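You operate a simulated robot arm through the tools that you are given. There is no shell and no other tool. Be economical: measure what you need, move in short steps, check, and stop when the job is done.

The job below is to be done with a simulated robot arm. You get a single attempt, and the scene is never put back.

## Task
Send the jar with the green cap from the big table down lane B.
Fine: stand it on the belt before the lane gate, swing the gate to B, start, and stop once it rests at the end.
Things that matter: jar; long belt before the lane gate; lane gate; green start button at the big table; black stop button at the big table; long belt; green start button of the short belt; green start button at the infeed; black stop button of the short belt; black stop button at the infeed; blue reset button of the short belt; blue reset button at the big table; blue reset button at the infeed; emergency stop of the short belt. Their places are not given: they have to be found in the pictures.

The check looks at the end state, three seconds after you hand in, the way a careful person would. Anything else that was tipped, shoved, dropped, spilled or broken makes it a failure. Lids that push on must go on centred and level and be pressed home; caps that screw on are set level and turned clockwise until they are tight.

## Robot
A 6-joint arm with a two-finger parallel gripper, fixed in place. Base frame: the origin is at the foot of the arm, x ahead of it, y to its left, z up. Lengths are in mm, angles in rad, forces in N, time in s.
With the tool pointing down near the work surface it reaches from about 220 to 620 mm from the base axis. Its first joint turns from -1.152 to 1.152 rad. Payload 2.7 kg.
The tool frame sits at the grasp point between the pads (the TCP): z along the fingers, y along the line on which they close. The tips reach 23 mm beyond it. Largest opening 94 mm; finger width 38, thickness 10; the body of the gripper, 54 by 96 mm, starts 39 mm behind the TCP.
Orientation is told as [roll, pitch, yaw] about the base's x, y, z axes, in that order, counted from this pose: with the fingers straight down and closing along the base's y, the tool's x points along the base's -x, its y along +y and its z along -z.

## Interface
- The arm moves only by the tool apply_moves. Its argument "increments" is a list of rows, each an object (a shift or turn left out is 0, a gripper value left out holds the last) with "angular": the turn, a rotation vector about the base's x, y, z in units of 4 degrees (1.0 is 4 degrees), a list of three; "dp": the shift along the base's x, y, z in units of 25 mm (1.0 is 25 mm), a list of three; "fingers": the finger opening in cm, from 0 to 9.4. In form: [{"angular": [wx, wy, wz], "dp": [x, y, z], "fingers": fingers}, ...]. A call has 1 to 20 rows; each row shifts and turns the commanded pose from where the row before left it. A call with a number of a shift or a turn outside -1 to 1 is refused whole. A row lasts 0.2 s, in which the tool goes at most 50 mm and 0.15 rad; a call with a longer step from one row to the next is refused whole, and so is a gripper value outside its range. Where a pose cannot be reached the arm comes as near as it can. A force on the tool above 40 N (or 10 N above the force at the start of the call, whichever is more), or a blocked arm, ends the call early, and 0.2 s more pass. The fingers move at their own pace (about 45 mm/s each) and stop on an object; they squeeze with about 32 N. The grip force told is the motor's: it shows also when the fingers shut on nothing. Time passes only in rows, and 0.2 s behind the last, so rows that do not move let the fingers close. It gives the time, the measured TCP pose, the force on the tool (base axes), the opening and the grip force at its end, in the units of the frame above (readings bear some noise).
- Cameras (640 x 400 px; columns grow to the right, rows downward): "scene" is fixed at [64.3, -430.6, 1410.4]; the picture's right is [0.81, -0.58, 0.00], its down [-0.31, -0.43, -0.85] and it looks along [0.50, 0.69, -0.53] (base axes); focal length 287 px, centre (320, 200). "wrist" rides on the gripper at [-39, 0, -44] in the tool frame; the picture's right is [0.00, -1.00, 0.00], its down [0.97, 0.00, -0.24] and it looks along [0.24, 0.00, 0.97] (tool axes); focal length 218 px, centre (320, 200).
- capture(camera): a new picture of that camera. The clock stands still meanwhile.
- measure_at(camera, pixels): there is no depth. For up to 12 entries [column, row, z] of the newest picture of that camera ("zoom" is the newest enlarged one), the place [x, y] in the base frame at which the ray of that pixel passes the height z, good to about 3 mm, but the place of the scene camera against the robot may be out by one fixed shift of up to 12 mm in any direction. The clock stands still meanwhile.
- enlarge(camera, box): a new picture of the part [left, top, right, bottom] of that camera's present view, enlarged. The clock stands still meanwhile.
- sign_off(): hands the job in; it is judged then, once.

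Keep the steps short. Do not move on a guess: measure, check each grasp and each placing, and mend mistakes. In all there are 80 turns and 46 pictures (those below and enlarged ones count). Leave the gripper open and the arm clear of the work at the hand-in unless told otherwise, and finish with a single line.

The tools are called after "Call:" as a command line: name --argument value ..., lists and objects as JSON in quotes. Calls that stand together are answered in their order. apply_moves: Moves the arm, as the interface text tells. Its arguments: {"type":"object","properties":{"increments":{"type":"array","items":{"type":"object","properties":{"angular":{"type":"array","items":{"type":"number"}},"dp":{"type":"array","items":{"type":"number"}},"fingers":{"type":"number"}}}}},"required":["increments"]} The other tools are called the same way: capture (camera) takes a picture; measure_at (camera, pixels) gives the place at which the rays of pixels pass given heights; enlarge (camera, box) takes an enlarged picture of a part of a camera's view; sign_off () hands the job in.

At the start:

```text
t: 0.0
ee_pos: [250.7, 255.0, 1259.2]
orientation: [0.002, -0.001, 0.0]
contact_force: [0.1, 0.1, -0.3]
opening: 94.2
grip_force: 0.1
```

scene: 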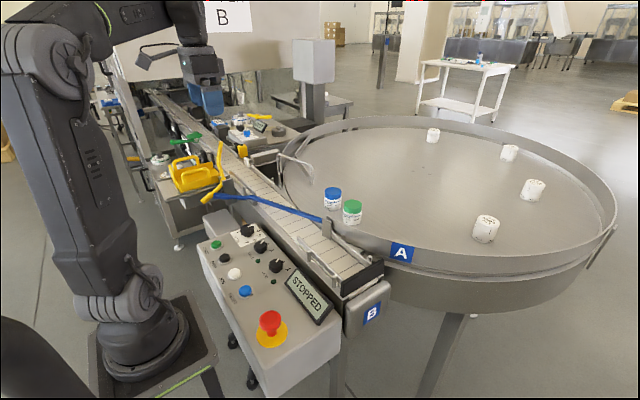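
wrist: 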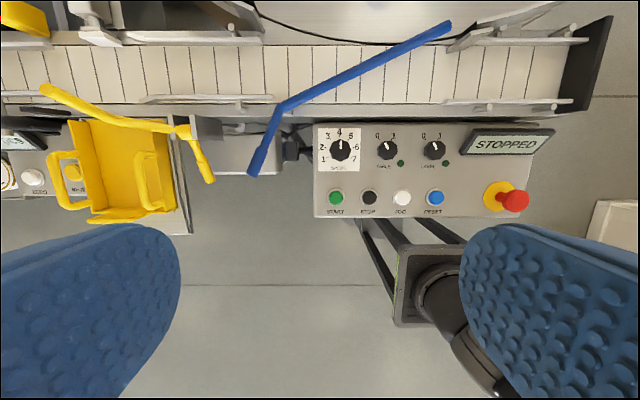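

I see the blue gate bar, the belt running towards the B sign, and the green-capped jar near (352,211) on the round table. I'll enlarge these areas.

Call:
enlarge --camera "scene" --box '[180, 130, 420, 280]'

Call:
enlarge --camera "scene" --box '[190, 200, 400, 360]'

Call:
enlarge --camera "wrist" --box '[240, 0, 640, 240]'

Call:
enlarge --camera "scene" --box '[90, 80, 330, 230]'

```text
2.67 times, centred on (300, 205) of scene
```

zoom: 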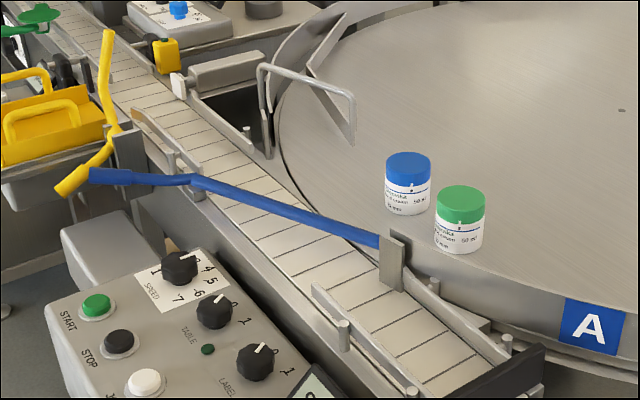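

```text
2.50 times, centred on (295, 280) of scene
```

zoom: 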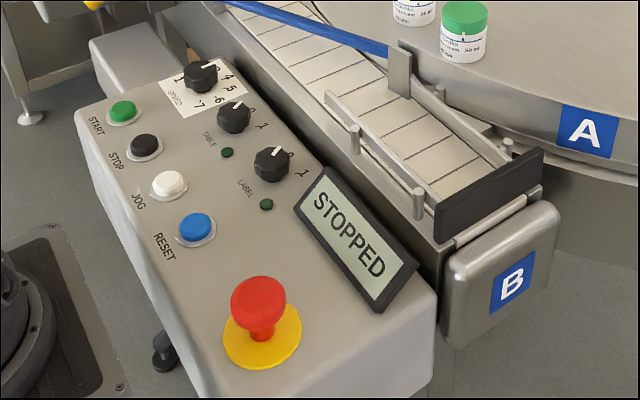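

```text
1.60 times, centred on (440, 120) of wrist
```

zoom: 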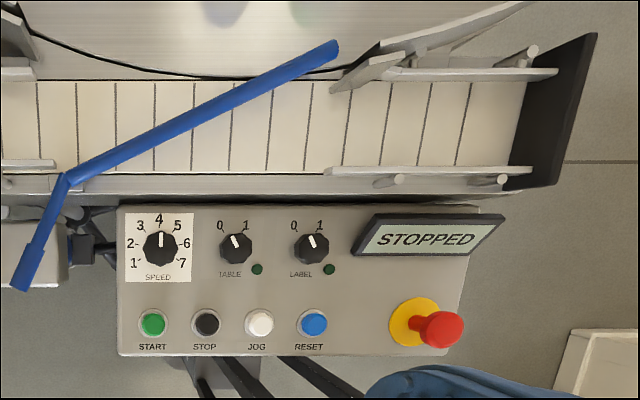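

```text
2.67 times, centred on (210, 155) of scene
```

zoom: 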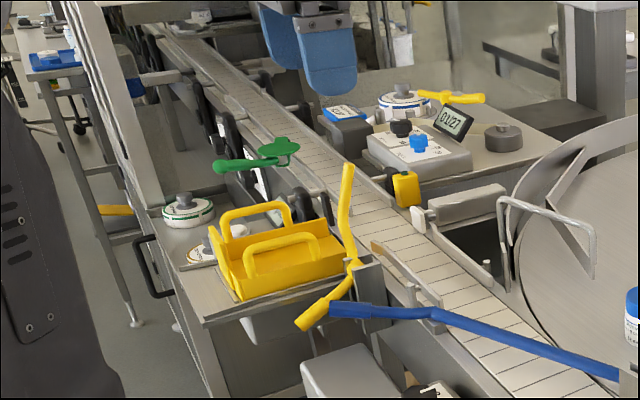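

The gate's blade crosses the belt, from the pivot at wrist (284,107) to the tip at (450,25), so B is closed. I'll find heights by comparing rays from both cameras.

Call:
measure_at --camera "wrist" --pixels '[[336, 196, 920], [336, 196, 1000], [369, 197, 920], [369, 197, 1000], [284, 107, 920], [284, 107, 1000], [253, 172, 920], [253, 172, 1000], [450, 25, 920], [450, 25, 1000], [574, 104, 920], [574, 104, 1000]]'

Call:
measure_at --camera "scene" --pixels '[[216, 244, 920], [216, 244, 1000], [224, 258, 920], [224, 258, 1000], [253, 199, 920], [253, 199, 1000], [215, 196, 920], [215, 196, 1000], [322, 220, 920], [322, 220, 1000], [352, 206, 920], [352, 206, 1000]]'

```text
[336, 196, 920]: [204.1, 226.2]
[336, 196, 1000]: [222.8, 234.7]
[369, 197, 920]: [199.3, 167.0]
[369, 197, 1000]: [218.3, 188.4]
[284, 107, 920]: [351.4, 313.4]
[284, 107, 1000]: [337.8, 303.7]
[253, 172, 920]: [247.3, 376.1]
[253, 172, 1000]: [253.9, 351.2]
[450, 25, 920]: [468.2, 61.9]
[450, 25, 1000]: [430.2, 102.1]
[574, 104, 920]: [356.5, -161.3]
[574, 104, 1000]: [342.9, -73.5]
```

```text
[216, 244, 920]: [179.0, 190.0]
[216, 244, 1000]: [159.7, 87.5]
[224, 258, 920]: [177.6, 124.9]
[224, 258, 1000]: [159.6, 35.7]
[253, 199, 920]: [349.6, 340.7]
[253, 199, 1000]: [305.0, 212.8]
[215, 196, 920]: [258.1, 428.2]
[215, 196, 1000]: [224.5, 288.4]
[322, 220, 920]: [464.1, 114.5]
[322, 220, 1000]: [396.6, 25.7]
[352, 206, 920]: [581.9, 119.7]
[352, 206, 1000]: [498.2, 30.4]
```

Heights: start button about z 894 at (198,223), gate pivot about (348,311), handle end about (250,365) at z ~955. Next I'll move above the round table for a look down at the jar.

Call:
apply_moves --increments '[{"dp": [0.95, -0.56, 0]}, {"dp": [0.95, -0.56, 0]}, {"dp": [0.95, -0.56, 0]}, {"dp": [0.95, -0.56, 0]}, {"dp": [0.95, -0.56, 0]}, {"dp": [0.95, -0.56, 0]}, {"dp": [0.95, -0.56, 0]}, {"dp": [0.95, -0.56, 0]}, {"dp": [0.95, -0.56, 0]}, {"dp": [0.95, -0.56, 0]}, {"dp": [0.95, -0.56, -0.5]}, {"dp": [0, 0, -1]}]'

Call:
capture --camera "wrist"

```text
t: 2.6
ee_pos: [513.1, 100.7, 1220.9]
orientation: [0.003, -0.002, -0.001]
contact_force: [0.8, 0.5, -0.1]
opening: 93.7
grip_force: 0.0
```

```text
39 pictures are left
```

wrist: 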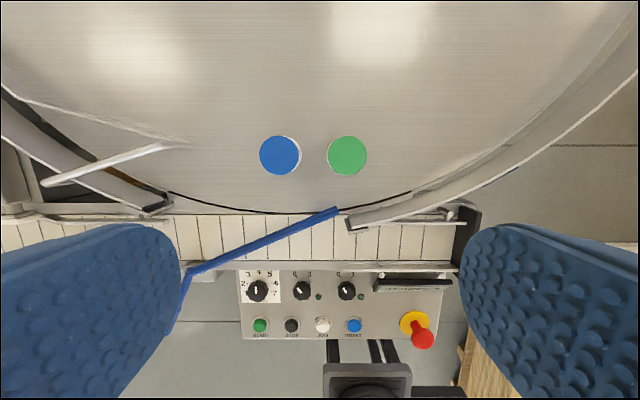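

The green cap is at (347,155) and the blue one at (280,155). I'll measure these, the belt edges and the gate.

Call:
measure_at --camera "wrist" --pixels '[[347, 155, 920], [347, 155, 1000], [280, 155, 960], [367, 155, 960], [328, 155, 960], [300, 155, 960], [210, 216, 910], [210, 264, 910], [187, 273, 938], [336, 210, 945], [260, 326, 894], [157, 212, 940]]'

Call:
enlarge --camera "wrist" --box '[140, 120, 400, 290]'

Call:
enlarge --camera "scene" --box '[290, 160, 410, 235]'

```text
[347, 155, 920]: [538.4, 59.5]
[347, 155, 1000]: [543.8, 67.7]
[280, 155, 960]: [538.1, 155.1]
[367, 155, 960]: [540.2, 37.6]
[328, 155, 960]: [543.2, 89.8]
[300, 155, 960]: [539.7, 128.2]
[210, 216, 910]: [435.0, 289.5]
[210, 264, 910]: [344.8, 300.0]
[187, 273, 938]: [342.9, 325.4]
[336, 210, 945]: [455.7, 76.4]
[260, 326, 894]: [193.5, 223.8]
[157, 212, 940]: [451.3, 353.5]
```

```text
2.35 times, centred on (270, 205) of wrist
```

zoom: 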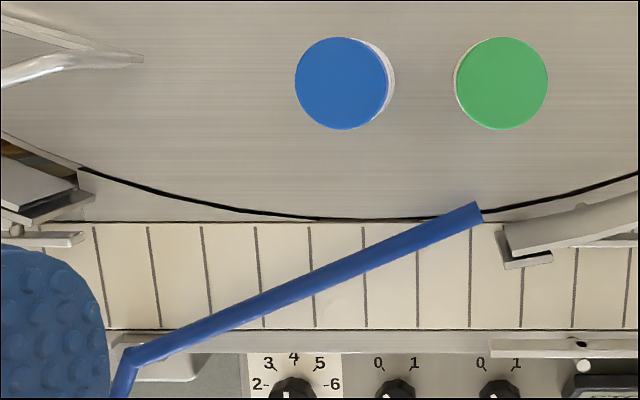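

```text
5.33 times, centred on (350, 198) of scene
```

zoom: 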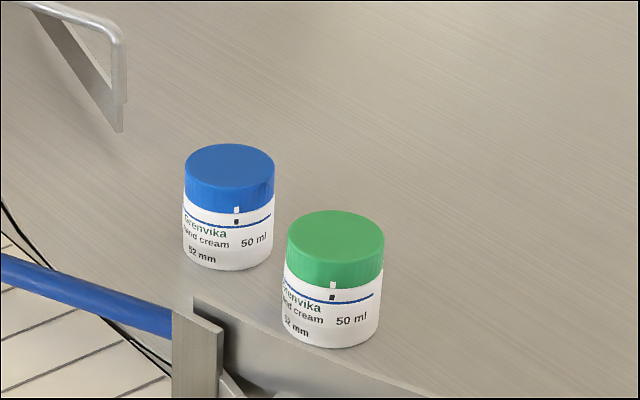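

Jar: 52 mm across, centre about (541,64), cap top about z 968. The blue jar is 91 mm away in y. The belt spans x 345–435. First I'll swing the gate by pushing its blade towards -x, near y≈150, with closed fingers. I'll go above that spot and look before lowering.

Call:
apply_moves --increments '[{"dp": [-0.5, 0.5, -0.9], "fingers": 0}, {"dp": [-0.5, 0.5, -0.9]}, {"dp": [-0.5, 0.5, -0.9]}, {"dp": [-0.4, 0.3, -0.9]}, {"dp": [0, 0, -0.9]}, {"dp": [0, 0, -0.9]}, {"dp": [0, 0, -0.9]}, {"dp": [0, 0, -0.9]}, {"dp": [0, 0, -0.8]}]'

Call:
capture --camera "scene"

Call:
capture --camera "wrist"

```text
t: 4.6
ee_pos: [467.1, 146.7, 1022.2]
orientation: [0.001, -0.001, 0.001]
contact_force: [0.1, 0.3, -0.4]
opening: 0.0
grip_force: 31.9
```

```text
36 pictures are left
```

scene: 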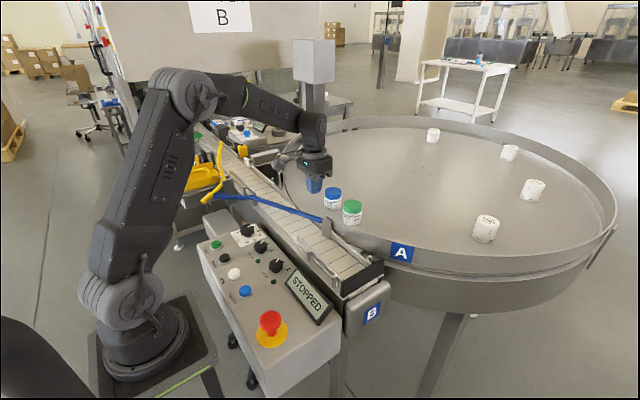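

```text
35 pictures are left
```

wrist: 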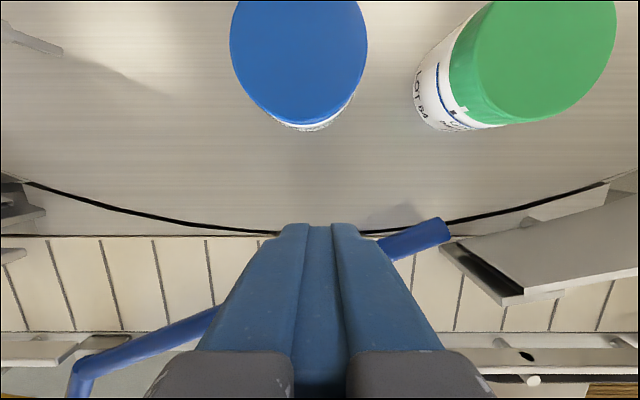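

Fingertips now hover beyond the belt's far edge. I'll measure the blade tip, pivot and jar positions from this closer view.

Call:
measure_at --camera "wrist" --pixels '[[448, 222, 920], [448, 222, 960], [82, 365, 920], [82, 365, 960], [298, 60, 968], [230, 50, 968], [366, 50, 968], [130, 238, 912], [130, 331, 912], [206, 310, 945], [600, 236, 920], [533, 60, 968]]'

```text
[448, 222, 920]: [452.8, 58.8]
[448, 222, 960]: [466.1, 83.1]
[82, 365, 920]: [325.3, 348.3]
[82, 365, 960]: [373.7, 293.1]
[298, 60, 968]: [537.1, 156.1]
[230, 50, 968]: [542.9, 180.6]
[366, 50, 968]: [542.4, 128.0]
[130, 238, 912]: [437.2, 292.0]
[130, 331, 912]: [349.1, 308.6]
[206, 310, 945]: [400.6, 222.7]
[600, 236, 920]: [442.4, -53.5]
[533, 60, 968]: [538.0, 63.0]
```

The blade sits around z 940 and at my y its centre is x≈430. The finger face is at about 448, so it's clear. I'll lower the tips to z≈930.

Call:
apply_moves --increments '[{"dp": [0.1, 0, -0.7]}, {"dp": [0, 0, -0.7]}, {"dp": [0, 0, -0.7]}, {"dp": [0, 0, -0.65]}]'

Call:
capture --camera "wrist"

Call:
enlarge --camera "scene" --box '[230, 140, 390, 240]'

```text
t: 5.6
ee_pos: [469.6, 146.4, 953.0]
orientation: [0.001, -0.001, 0.001]
contact_force: [0.0, -0.6, -0.6]
opening: 0.3
grip_force: 32.2
```

```text
34 pictures are left
```

wrist: 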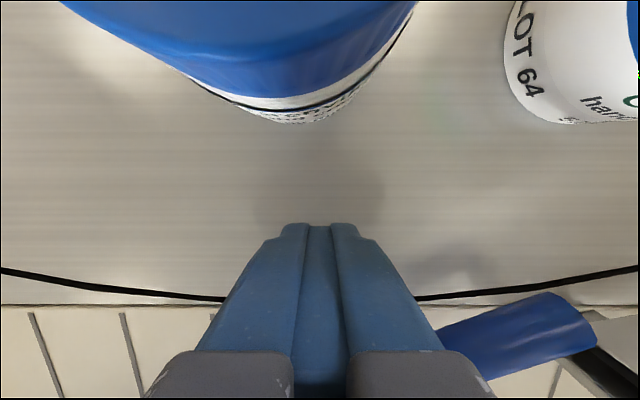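

```text
4.00 times, centred on (310, 190) of scene
```

zoom: 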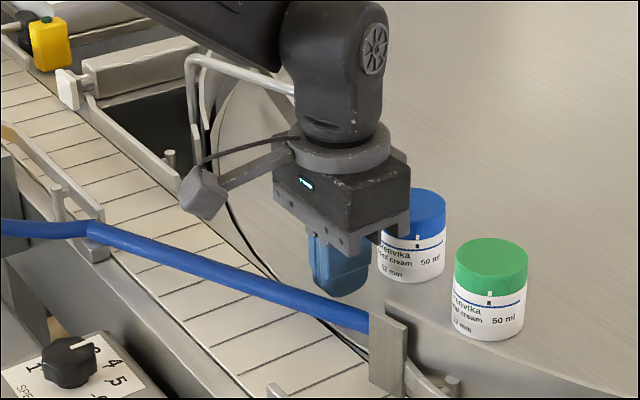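

Fingers are behind the blade with clear space around. I'll push towards -x in 10 mm steps.

Call:
apply_moves --increments '[{"dp": [-0.4, 0, 0]}, {"dp": [-0.4, 0, 0]}, {"dp": [-0.4, 0, 0]}, {"dp": [-0.4, 0, 0]}, {"dp": [-0.4, 0, 0]}, {"dp": [-0.4, 0, 0]}]'

Call:
enlarge --camera "scene" --box '[190, 140, 390, 265]'

```text
t: 7.0
ee_pos: [408.6, 146.8, 953.8]
orientation: [0.002, -0.001, 0.0]
contact_force: [0.5, -0.4, 0.5]
opening: 0.0
grip_force: 31.8
```

```text
3.20 times, centred on (290, 202) of scene
```

zoom: 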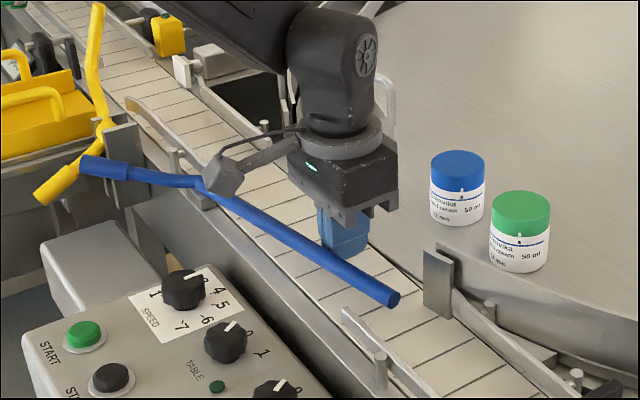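

The blade follows freely and its tip is now mid-belt. I'll keep pushing.

Call:
apply_moves --increments '[{"dp": [-0.4, 0, 0]}, {"dp": [-0.4, 0, 0]}, {"dp": [-0.3, 0, 0]}]'

Call:
capture --camera "wrist"

Call:
enlarge --camera "scene" --box '[190, 140, 390, 265]'

```text
t: 7.8
ee_pos: [380.9, 145.8, 953.2]
orientation: [0.001, 0.001, -0.001]
contact_force: [-0.2, 0.0, 0.1]
opening: 0.0
grip_force: 32.1
```

```text
31 pictures are left
```

wrist: 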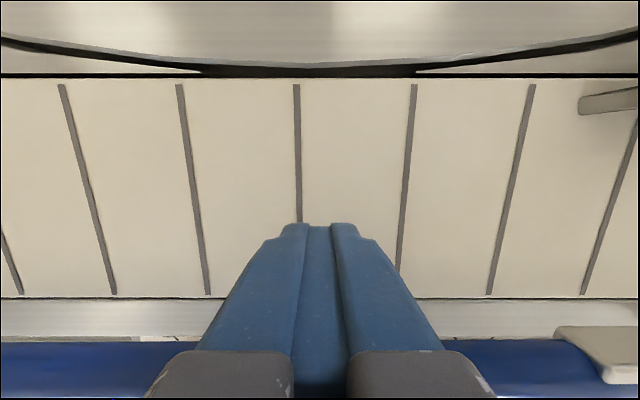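

```text
3.20 times, centred on (290, 202) of scene
```

zoom: 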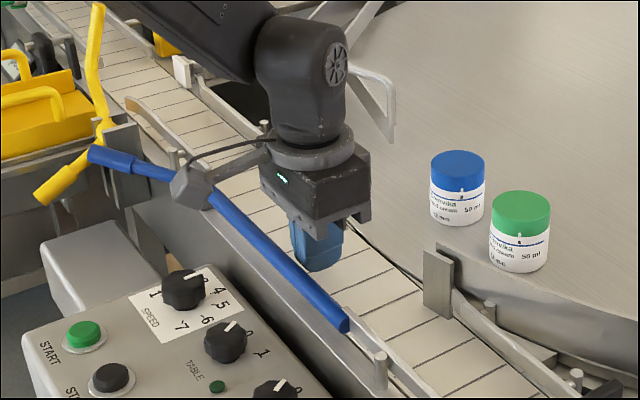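

The blade is now parallel to the belt, flush with the near rail. I'll press a few mm more in tiny steps to feel for a stop.

Call:
apply_moves --increments '[{"dp": [-0.12, 0, 0]}, {"dp": [-0.12, 0, 0]}, {"dp": [-0.12, 0, 0]}]'

```text
t: 8.6
ee_pos: [375.7, 145.3, 953.7]
orientation: [0.003, -0.009, -0.001]
contact_force: [23.3, -2.1, -10.9]
opening: 0.0
grip_force: 32.0
```

It reads 23 N against a stop, so the gate is fully over. I'll back off, rise and open above the green jar.

Call:
apply_moves --increments '[{"dp": [0.5, 0, 0]}, {"dp": [0.6, 0, 0.3]}, {"dp": [0, 0, 1]}, {"dp": [0, 0, 1]}, {"dp": [0, 0, 1]}, {"dp": [0, 0, 1]}, {"dp": [0.9, -0.55, 0.6], "fingers": 7.6}, {"dp": [0.9, -0.55, 0]}, {"dp": [0.9, -0.55, 0]}, {"dp": [0.9, -0.55, 0]}, {"dp": [0.9, -0.55, 0]}, {"dp": [0.9, -0.55, 0]}]'

Call:
capture --camera "wrist"

Call:
enlarge --camera "scene" --box '[190, 140, 390, 265]'

```text
t: 11.2
ee_pos: [534.9, 63.0, 1076.3]
orientation: [0.002, 0.0, 0.0]
contact_force: [-0.5, 0.0, 0.0]
opening: 76.0
grip_force: 0.0
```

```text
29 pictures are left
```

wrist: 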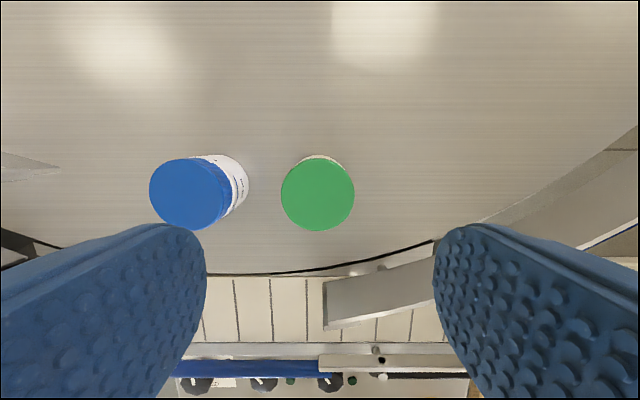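

```text
3.20 times, centred on (290, 202) of scene
```

zoom: 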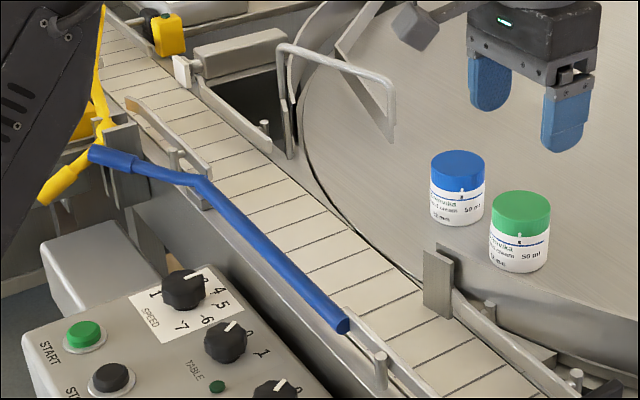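

The gate stays put. The cap's centre is at (318,194) in the wrist view; I'll measure it.

Call:
measure_at --camera "wrist" --pixels '[[318, 194, 968], [282, 194, 968], [354, 194, 968], [318, 158, 968], [318, 231, 968], [321, 157, 918]]'

```text
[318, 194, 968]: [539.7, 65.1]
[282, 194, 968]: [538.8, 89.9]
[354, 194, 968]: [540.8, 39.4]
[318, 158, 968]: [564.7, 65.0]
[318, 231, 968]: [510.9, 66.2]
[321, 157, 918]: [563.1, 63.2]
```

The centre is (538.5,65). I'll descend with the tips ending at about z 925; the finger beside the blue jar has ~15 mm to spare.

Call:
apply_moves --increments '[{"dp": [0.14, 0.08, -0.9]}, {"dp": [0, 0, -0.9]}, {"dp": [0, 0, -0.9]}, {"dp": [0, 0, -0.9]}, {"dp": [0, 0, -0.8]}, {"dp": [0, 0, -0.7]}]'

Call:
capture --camera "wrist"

Call:
enlarge --camera "scene" --box '[290, 140, 410, 215]'

```text
t: 12.6
ee_pos: [538.0, 65.8, 949.3]
orientation: [0.002, 0.0, 0.0]
contact_force: [0.1, -0.1, 0.0]
opening: 76.0
grip_force: 0.1
```

```text
27 pictures are left
```

wrist: 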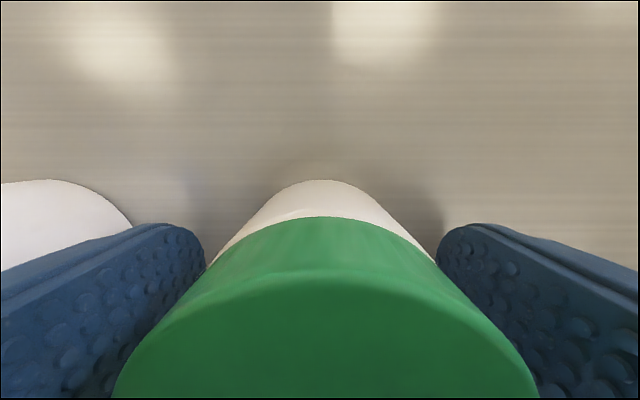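

```text
5.33 times, centred on (350, 178) of scene
```

zoom: 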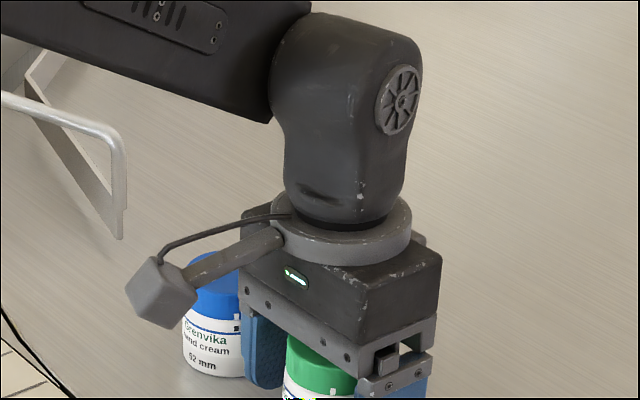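

Both fingers straddle the jar and nothing is touched. Closing now.

Call:
apply_moves --increments '[{"fingers": 4.6}, {"fingers": 4.6}, {"fingers": 4.6}, {"fingers": 4.6}]'

```text
t: 13.6
ee_pos: [537.7, 65.0, 948.7]
orientation: [0.001, 0.0, -0.001]
contact_force: [0.7, -0.6, -1.0]
opening: 51.1
grip_force: 32.3
```

The grip reads 51 mm at 32 N, which is the jar. I'll lift straight up, then move towards the belt, staying high.

Call:
apply_moves --increments '[{"dp": [0, 0, 0.4]}, {"dp": [0, 0, 0.8]}, {"dp": [0, 0, 1]}, {"dp": [0, 0, 1]}, {"dp": [0, 0, 1]}, {"dp": [0, 0, 1]}, {"dp": [0, 0, 1]}, {"dp": [0, 0, 0.8]}, {"dp": [-0.5, 1, 0]}, {"dp": [-0.5, 1, 0]}, {"dp": [-0.5, 1, 0]}, {"dp": [-0.5, 1, 0]}, {"dp": [-0.5, 1, 0]}, {"dp": [-0.5, 1, 0]}, {"dp": [-0.5, 1, 0]}, {"dp": [-0.5, 1, 0]}, {"dp": [-0.5, 1, 0]}, {"dp": [-0.5, 1, 0]}]'

Call:
capture --camera "wrist"

Call:
capture --camera "scene"

```text
t: 17.4
ee_pos: [412.2, 314.2, 1125.0]
orientation: [0.001, 0.0, -0.001]
contact_force: [-0.9, 0.6, -1.3]
opening: 50.9
grip_force: 31.9
```

```text
25 pictures are left
```

wrist: 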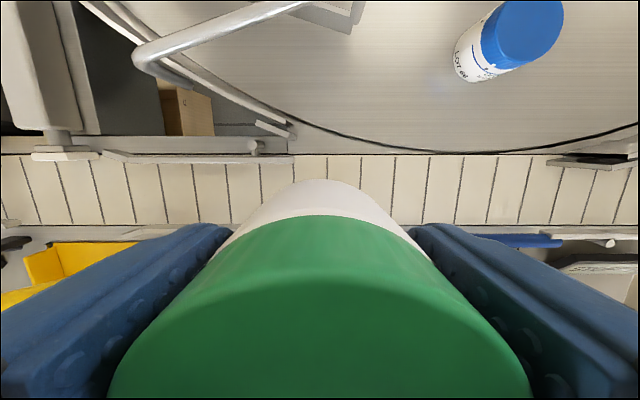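

```text
24 pictures are left
```

scene: 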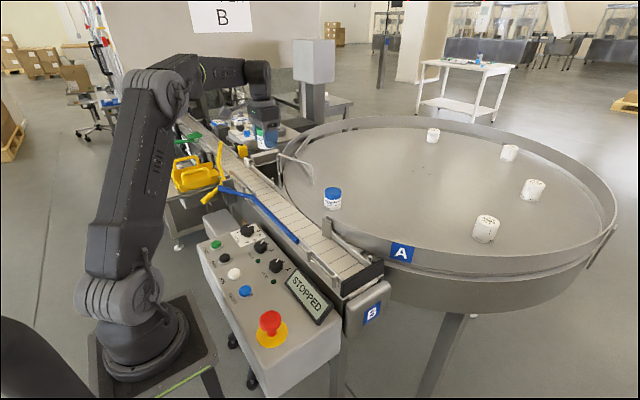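

The jar is held. I'll measure the far rail, near rail and bracket to choose a clear place on the belt upstream of the pivot.

Call:
measure_at --camera "wrist" --pixels '[[110, 158, 945], [290, 158, 945], [290, 158, 915], [120, 155, 912], [120, 225, 912], [65, 155, 950], [130, 235, 945], [175, 228, 945], [500, 156, 912], [500, 222, 912], [145, 60, 990], [560, 240, 945]]'

Call:
enlarge --camera "scene" --box '[190, 120, 310, 195]'

```text
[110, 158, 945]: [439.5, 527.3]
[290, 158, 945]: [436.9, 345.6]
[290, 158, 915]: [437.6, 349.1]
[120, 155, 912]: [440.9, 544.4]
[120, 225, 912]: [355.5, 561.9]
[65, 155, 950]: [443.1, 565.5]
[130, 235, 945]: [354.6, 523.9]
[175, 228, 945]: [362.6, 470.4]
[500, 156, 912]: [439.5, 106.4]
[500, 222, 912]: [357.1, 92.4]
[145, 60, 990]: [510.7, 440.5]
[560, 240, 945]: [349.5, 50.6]
```

```text
5.33 times, centred on (250, 158) of scene
```

zoom: 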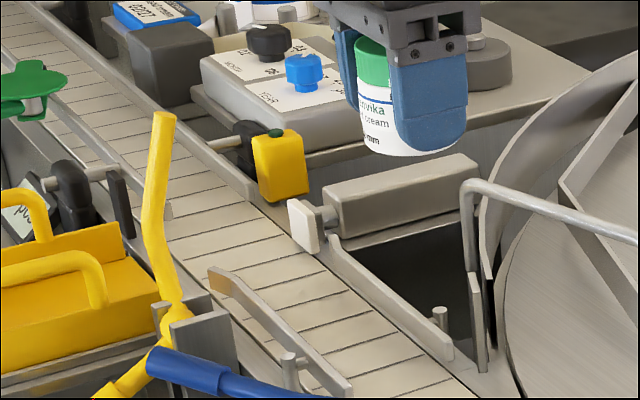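

The belt's clear channel is about x 357–437, so its centre is x≈397. I'll set the jar down at y≈370, upstream of the gate pivot (y≈318). First down to about 10 mm above the belt.

Call:
apply_moves --increments '[{"dp": [-0.2, 0.75, 0]}, {"dp": [-0.2, 0.75, 0]}, {"dp": [-0.2, 0.75, 0]}, {"dp": [0, 0, -0.9]}, {"dp": [0, 0, -0.9]}, {"dp": [0, 0, -0.9]}, {"dp": [0, 0, -0.9]}, {"dp": [0, 0, -0.9]}, {"dp": [0, 0, -0.9]}, {"dp": [0, 0, -0.7]}, {"dp": [0, 0, -0.4]}]'

Call:
capture --camera "wrist"

Call:
enlarge --camera "scene" --box '[190, 120, 310, 195]'

```text
t: 19.8
ee_pos: [397.4, 371.3, 959.6]
orientation: [0.002, 0.0, -0.001]
contact_force: [0.1, 0.5, -0.7]
opening: 51.1
grip_force: 32.2
```

```text
22 pictures are left
```

wrist: 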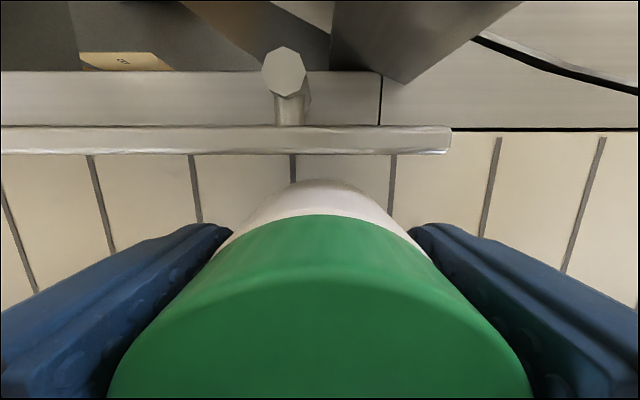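

```text
5.33 times, centred on (250, 158) of scene
```

zoom: 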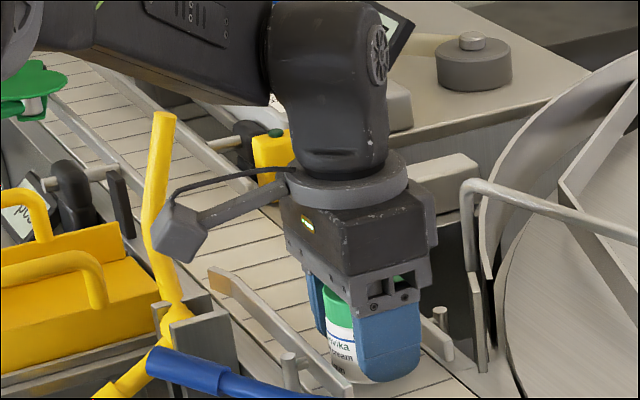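

Good alignment between the rails. I'll lower slowly and watch the force.

Call:
apply_moves --increments '[{"dp": [0, 0, -0.08]}, {"dp": [0, 0, -0.08]}, {"dp": [0, 0, -0.08]}, {"dp": [0, 0, -0.08]}]'

```text
t: 20.8
ee_pos: [397.1, 372.8, 952.7]
orientation: [0.002, -0.001, 0.0]
contact_force: [0.0, -0.4, -1.5]
opening: 50.9
grip_force: 32.2
```

Call:
apply_moves --increments '[{"dp": [0, 0, -0.06]}, {"dp": [0, 0, -0.06]}, {"dp": [0, 0, -0.04]}]'

```text
t: 21.6
ee_pos: [397.3, 372.7, 949.4]
orientation: [0.002, -0.001, 0.0]
contact_force: [-2.6, 1.0, 2.3]
opening: 51.1
grip_force: 31.8
```

The vertical force has changed from -1.5 to +2.3, so first contact. One more millimetre to confirm.

Call:
apply_moves --increments '[{"dp": [0, 0, -0.03]}, {"dp": [0, 0, 0]}]'

```text
t: 22.2
ee_pos: [397.6, 372.4, 948.4]
orientation: [0.002, 0.0, -0.001]
contact_force: [-4.0, -0.8, 11.5]
opening: 51.0
grip_force: 31.9
```

The jar is standing on the belt (11.5 N up). I'll release it, then rise.

Call:
apply_moves --increments '[{"dp": [0, 0, 0.02], "fingers": 5.6}, {"fingers": 6.4}, {"fingers": 7.4}, {}, {}]'

Call:
apply_moves --increments '[{"dp": [0, 0, 0.5]}, {"dp": [0, 0, 0.9]}, {"dp": [0, 0, 1]}, {"dp": [0, 0, 1]}, {"dp": [0, 0, 1]}, {"dp": [0, 0, 1]}, {"dp": [0, 0, 1]}]'

Call:
capture --camera "wrist"

```text
t: 23.4
ee_pos: [397.8, 370.6, 949.2]
orientation: [0.001, 0.0, 0.001]
contact_force: [-0.5, -0.7, 0.2]
opening: 74.0
grip_force: 0.2
```

```text
t: 25.0
ee_pos: [396.4, 370.9, 1108.2]
orientation: [0.002, -0.001, -0.001]
contact_force: [-0.4, 0.0, 0.2]
opening: 74.2
grip_force: 0.0
```

```text
20 pictures are left
```

wrist: 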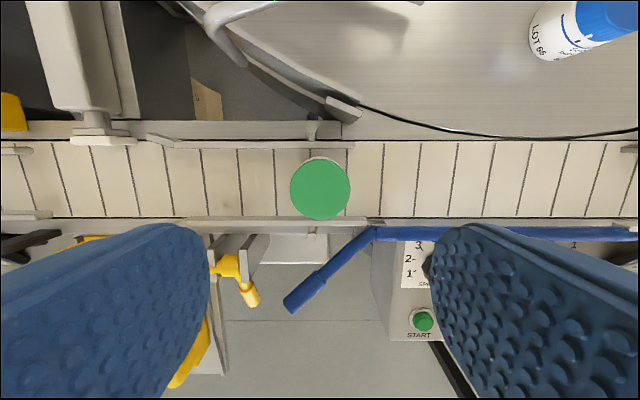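

The jar stands alone on the belt, upstream of the pivot, with the gate beside the near rail. Next I'll hover closed fingers over the START button.

Call:
apply_moves --increments '[{"dp": [-0.88, -0.66, 0], "fingers": 0}, {"dp": [-0.88, -0.66, 0]}, {"dp": [-0.88, -0.66, 0]}, {"dp": [-0.88, -0.66, 0]}, {"dp": [-0.88, -0.66, 0]}, {"dp": [-0.88, -0.66, 0]}, {"dp": [-0.88, -0.66, 0]}, {"dp": [-0.88, -0.66, 0]}, {"dp": [-0.88, -0.66, 0]}, {"dp": [0, 0, -0.8]}, {"dp": [0, 0, -0.8]}, {"dp": [0, 0, -0.8]}, {"dp": [0, 0, -0.8]}]'

Call:
capture --camera "wrist"

Call:
capture --camera "scene"

```text
t: 27.8
ee_pos: [199.8, 222.1, 1028.8]
orientation: [0.002, 0.001, -0.001]
contact_force: [-0.1, 0.3, -0.1]
opening: 0.4
grip_force: 31.4
```

```text
19 pictures are left
```

wrist: 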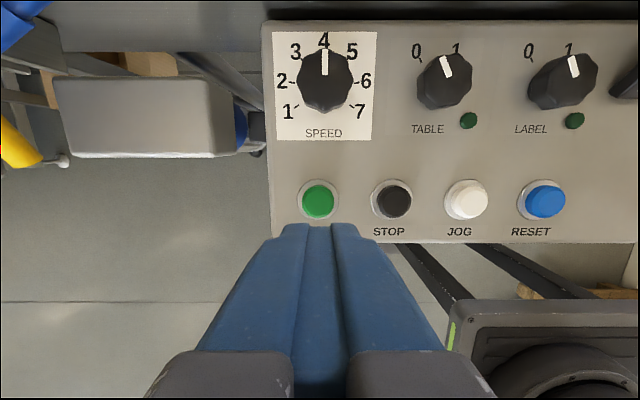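

```text
18 pictures are left
```

scene: 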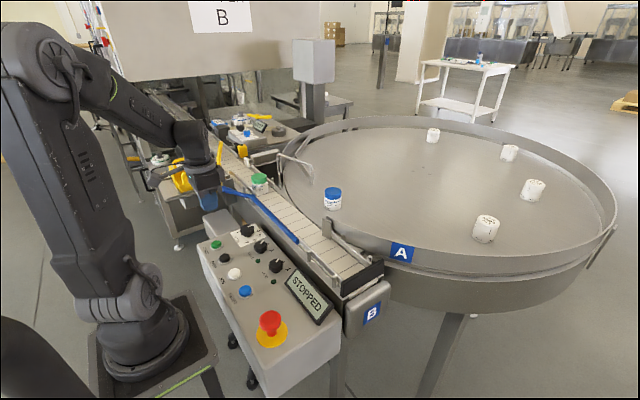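

I'm near START, seen at (318,200). I'll measure the button and its neighbours at several heights.

Call:
measure_at --camera "wrist" --pixels '[[318, 199, 880], [318, 199, 895], [318, 199, 910], [394, 200, 880], [394, 200, 895], [394, 200, 910], [325, 78, 905], [469, 120, 890]]'

```text
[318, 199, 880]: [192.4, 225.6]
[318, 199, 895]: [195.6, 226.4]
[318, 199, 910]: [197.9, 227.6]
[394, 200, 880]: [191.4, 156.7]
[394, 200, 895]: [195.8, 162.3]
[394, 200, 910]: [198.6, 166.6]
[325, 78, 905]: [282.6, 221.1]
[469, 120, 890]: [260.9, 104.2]
```

START is at about (195.5,225) with its top between z 880 and 895. I'll descend to tips ~z 905.

Call:
apply_moves --increments '[{"dp": [-0.16, 0.1, -0.8]}, {"dp": [0, 0, -0.8]}, {"dp": [0, 0, -0.8]}, {"dp": [0, 0, -0.8]}, {"dp": [0, 0, -0.7]}]'

Call:
capture --camera "wrist"

Call:
enlarge --camera "scene" --box '[160, 180, 320, 280]'

```text
t: 29.0
ee_pos: [196.0, 224.5, 930.3]
orientation: [0.0, 0.001, 0.0]
contact_force: [-0.1, -0.2, 1.0]
opening: 0.1
grip_force: 31.9
```

```text
17 pictures are left
```

wrist: 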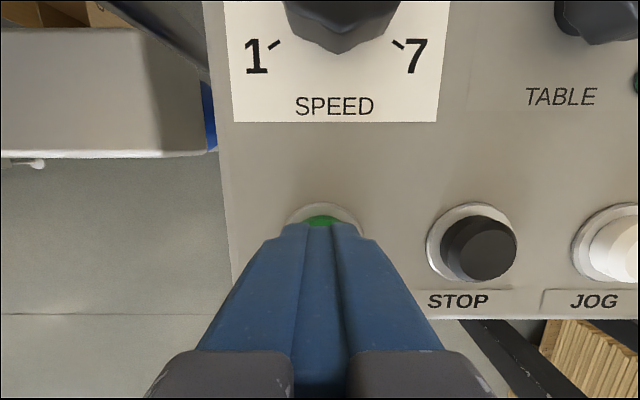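

```text
4.00 times, centred on (240, 230) of scene
```

zoom: 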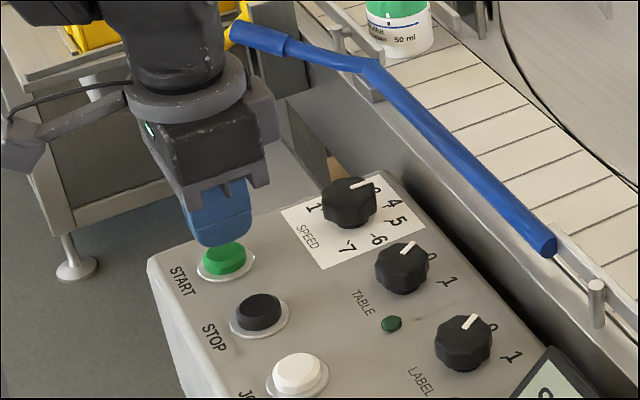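

Fingertips are right above START and clear of STOP. I'll press in small steps.

Call:
measure_at --camera "wrist" --pixels '[[479, 248, 885], [479, 248, 895], [318, 222, 890]]'

Call:
apply_moves --increments '[{"dp": [0, 0, -0.12]}, {"dp": [0, 0, -0.12]}, {"dp": [0, 0, -0.1]}]'

```text
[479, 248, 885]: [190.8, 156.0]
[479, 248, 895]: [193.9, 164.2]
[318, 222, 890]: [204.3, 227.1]
```

```text
t: 29.8
ee_pos: [196.6, 225.8, 921.6]
orientation: [0.0, 0.0, 0.001]
contact_force: [0.1, -0.2, -0.5]
opening: 0.0
grip_force: 32.1
```

Call:
apply_moves --increments '[{"dp": [0, 0, -0.1]}, {"dp": [0, 0, -0.1]}]'

```text
t: 30.4
ee_pos: [195.9, 225.9, 918.5]
orientation: [0.002, -0.002, -0.001]
contact_force: [0.2, -0.2, 1.9]
opening: 0.1
grip_force: 31.5
```

First light contact at tips z≈895. I'll press a bit further.

Call:
apply_moves --increments '[{"dp": [0, 0, -0.08]}, {"dp": [0, 0, -0.08]}]'

Call:
enlarge --camera "scene" --box '[190, 160, 400, 330]'

```text
t: 31.0
ee_pos: [196.6, 225.0, 913.4]
orientation: [0.002, 0.0, 0.001]
contact_force: [-1.9, 1.4, 5.8]
opening: 0.4
grip_force: 32.3
```

```text
2.35 times, centred on (295, 245) of scene
```

zoom: 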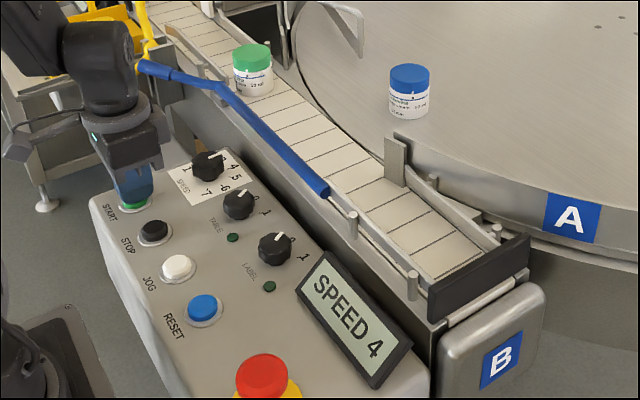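

The display reads SPEED 4, so the belt is running. I'll rise, move over STOP at about (193,161), and watch the jar.

Call:
apply_moves --increments '[{"dp": [0, 0, 0.6]}, {"dp": [0, 0, 0.6]}, {"dp": [0, -0.9, 0]}, {"dp": [0, -0.9, 0]}, {"dp": [-0.1, -0.76, 0]}]'

Call:
enlarge --camera "scene" --box '[190, 160, 400, 330]'

Call:
capture --camera "wrist"

```text
t: 32.2
ee_pos: [192.7, 162.2, 943.6]
orientation: [-0.001, 0.0, 0.0]
contact_force: [-0.1, -0.6, 0.3]
opening: 0.0
grip_force: 31.6
```

```text
2.35 times, centred on (295, 245) of scene
```

zoom: 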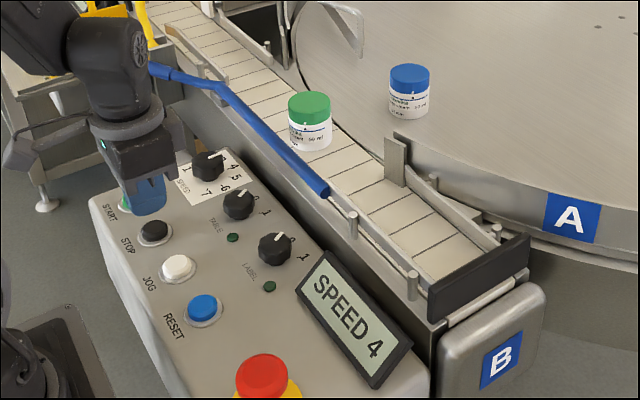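

```text
13 pictures are left
```

wrist: 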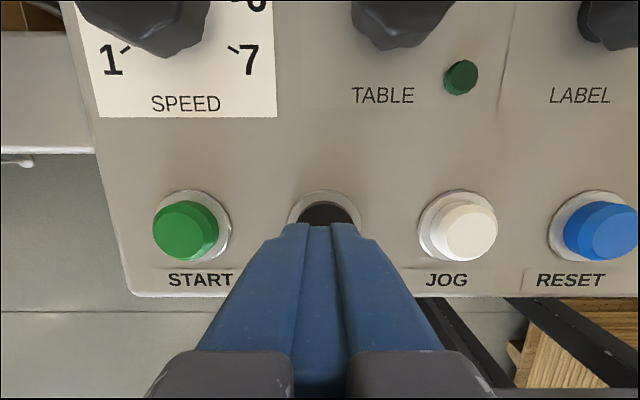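

The jar is travelling on B's path past the table and I'm centred over STOP. I'll lower to just above STOP while it travels.

Call:
apply_moves --increments '[{"dp": [0, 0, -0.4]}, {"dp": [0, 0, -0.4]}, {}, {}]'

Call:
enlarge --camera "scene" --box '[190, 160, 400, 330]'

```text
t: 33.2
ee_pos: [193.2, 163.3, 923.7]
orientation: [0.002, 0.0, 0.0]
contact_force: [-0.3, -0.5, 0.1]
opening: 0.0
grip_force: 31.7
```

```text
2.35 times, centred on (295, 245) of scene
```

zoom: 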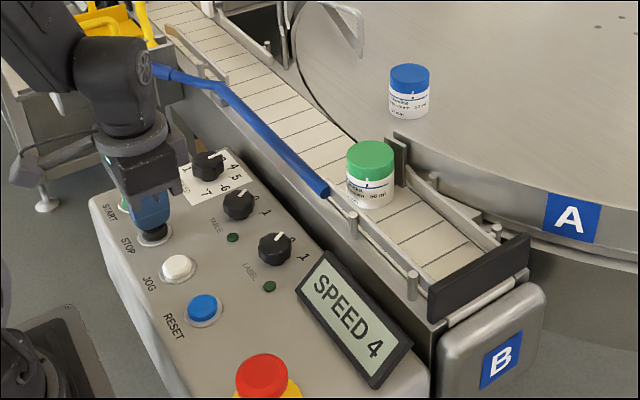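

The jar is entering the end rails smoothly, about a second from the end plate. I'll wait 1.2 s.

Call:
apply_moves --increments '[{}, {}, {}, {}, {}]'

Call:
enlarge --camera "scene" --box '[190, 160, 400, 330]'

```text
t: 34.4
ee_pos: [193.3, 162.9, 923.7]
orientation: [0.001, 0.001, 0.0]
contact_force: [-0.1, 0.2, -0.4]
opening: 0.0
grip_force: 31.7
```

```text
2.35 times, centred on (295, 245) of scene
```

zoom: 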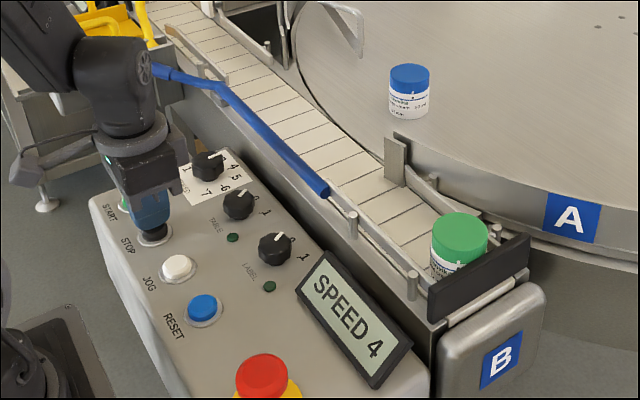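

The jar has reached the end plate. I'll press STOP now.

Call:
apply_moves --increments '[{"dp": [0, 0, -0.12]}, {"dp": [0, 0, -0.12]}, {"dp": [0, 0, -0.1]}, {"dp": [0, 0, -0.08]}]'

Call:
enlarge --camera "scene" --box '[190, 160, 400, 330]'

```text
t: 35.4
ee_pos: [192.7, 162.1, 914.3]
orientation: [0.004, -0.001, -0.001]
contact_force: [2.0, -1.2, 4.5]
opening: 0.1
grip_force: 32.5
```

```text
2.35 times, centred on (295, 245) of scene
```

zoom: 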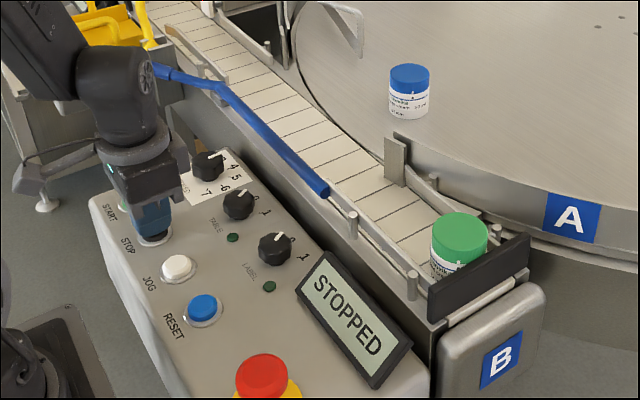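

It reads STOPPED, and the jar sits unmoved against the end plate. I'll rise, open the gripper and check.

Call:
apply_moves --increments '[{"dp": [0, 0, 0.5]}, {"dp": [0, 0, 0.9]}, {"dp": [0, 0, 1]}, {"dp": [0, 0, 1]}, {"dp": [0, 0, 1]}, {"dp": [0, 0, 1]}, {"dp": [0.2, 0.5, 1], "fingers": 9}, {"dp": [0.2, 0.5, 1]}, {"dp": [0.2, 0.5, 1]}, {"dp": [0.2, 0.5, 1]}, {}, {}]'

Call:
capture --camera "scene"

Call:
enlarge --camera "scene" --box '[190, 120, 400, 330]'

```text
t: 38.0
ee_pos: [211.8, 211.8, 1148.1]
orientation: [0.001, 0.0, 0.001]
contact_force: [-0.2, 0.3, 0.1]
opening: 89.8
grip_force: 0.0
```

```text
9 pictures are left
```

scene: 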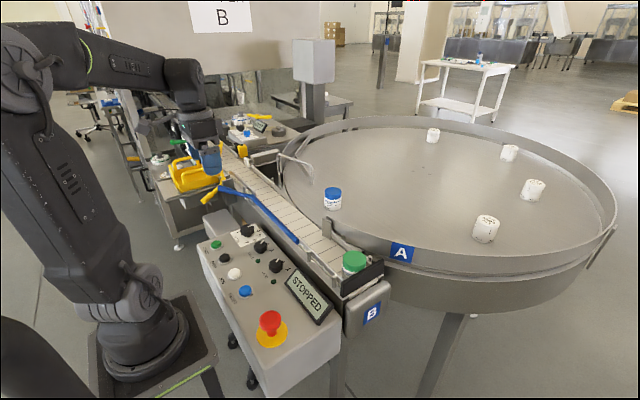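

```text
1.90 times, centred on (295, 225) of scene
```

zoom: 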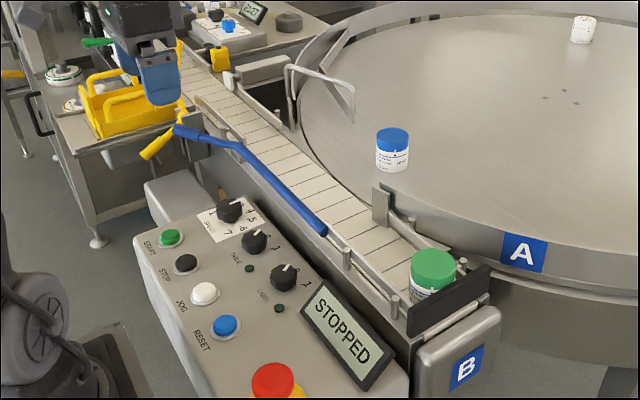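

The belt shows STOPPED and the jar stands upright at the end of lane B. The gate is at B, the blue jar hasn't moved, and the arm is clear with the gripper open. Handing in.

Call:
sign_off

```text
The job is handed in.
```

The green-capped jar is standing at the end of lane B with the gate swung to B, the belt stopped, and the arm clear with its gripper open.
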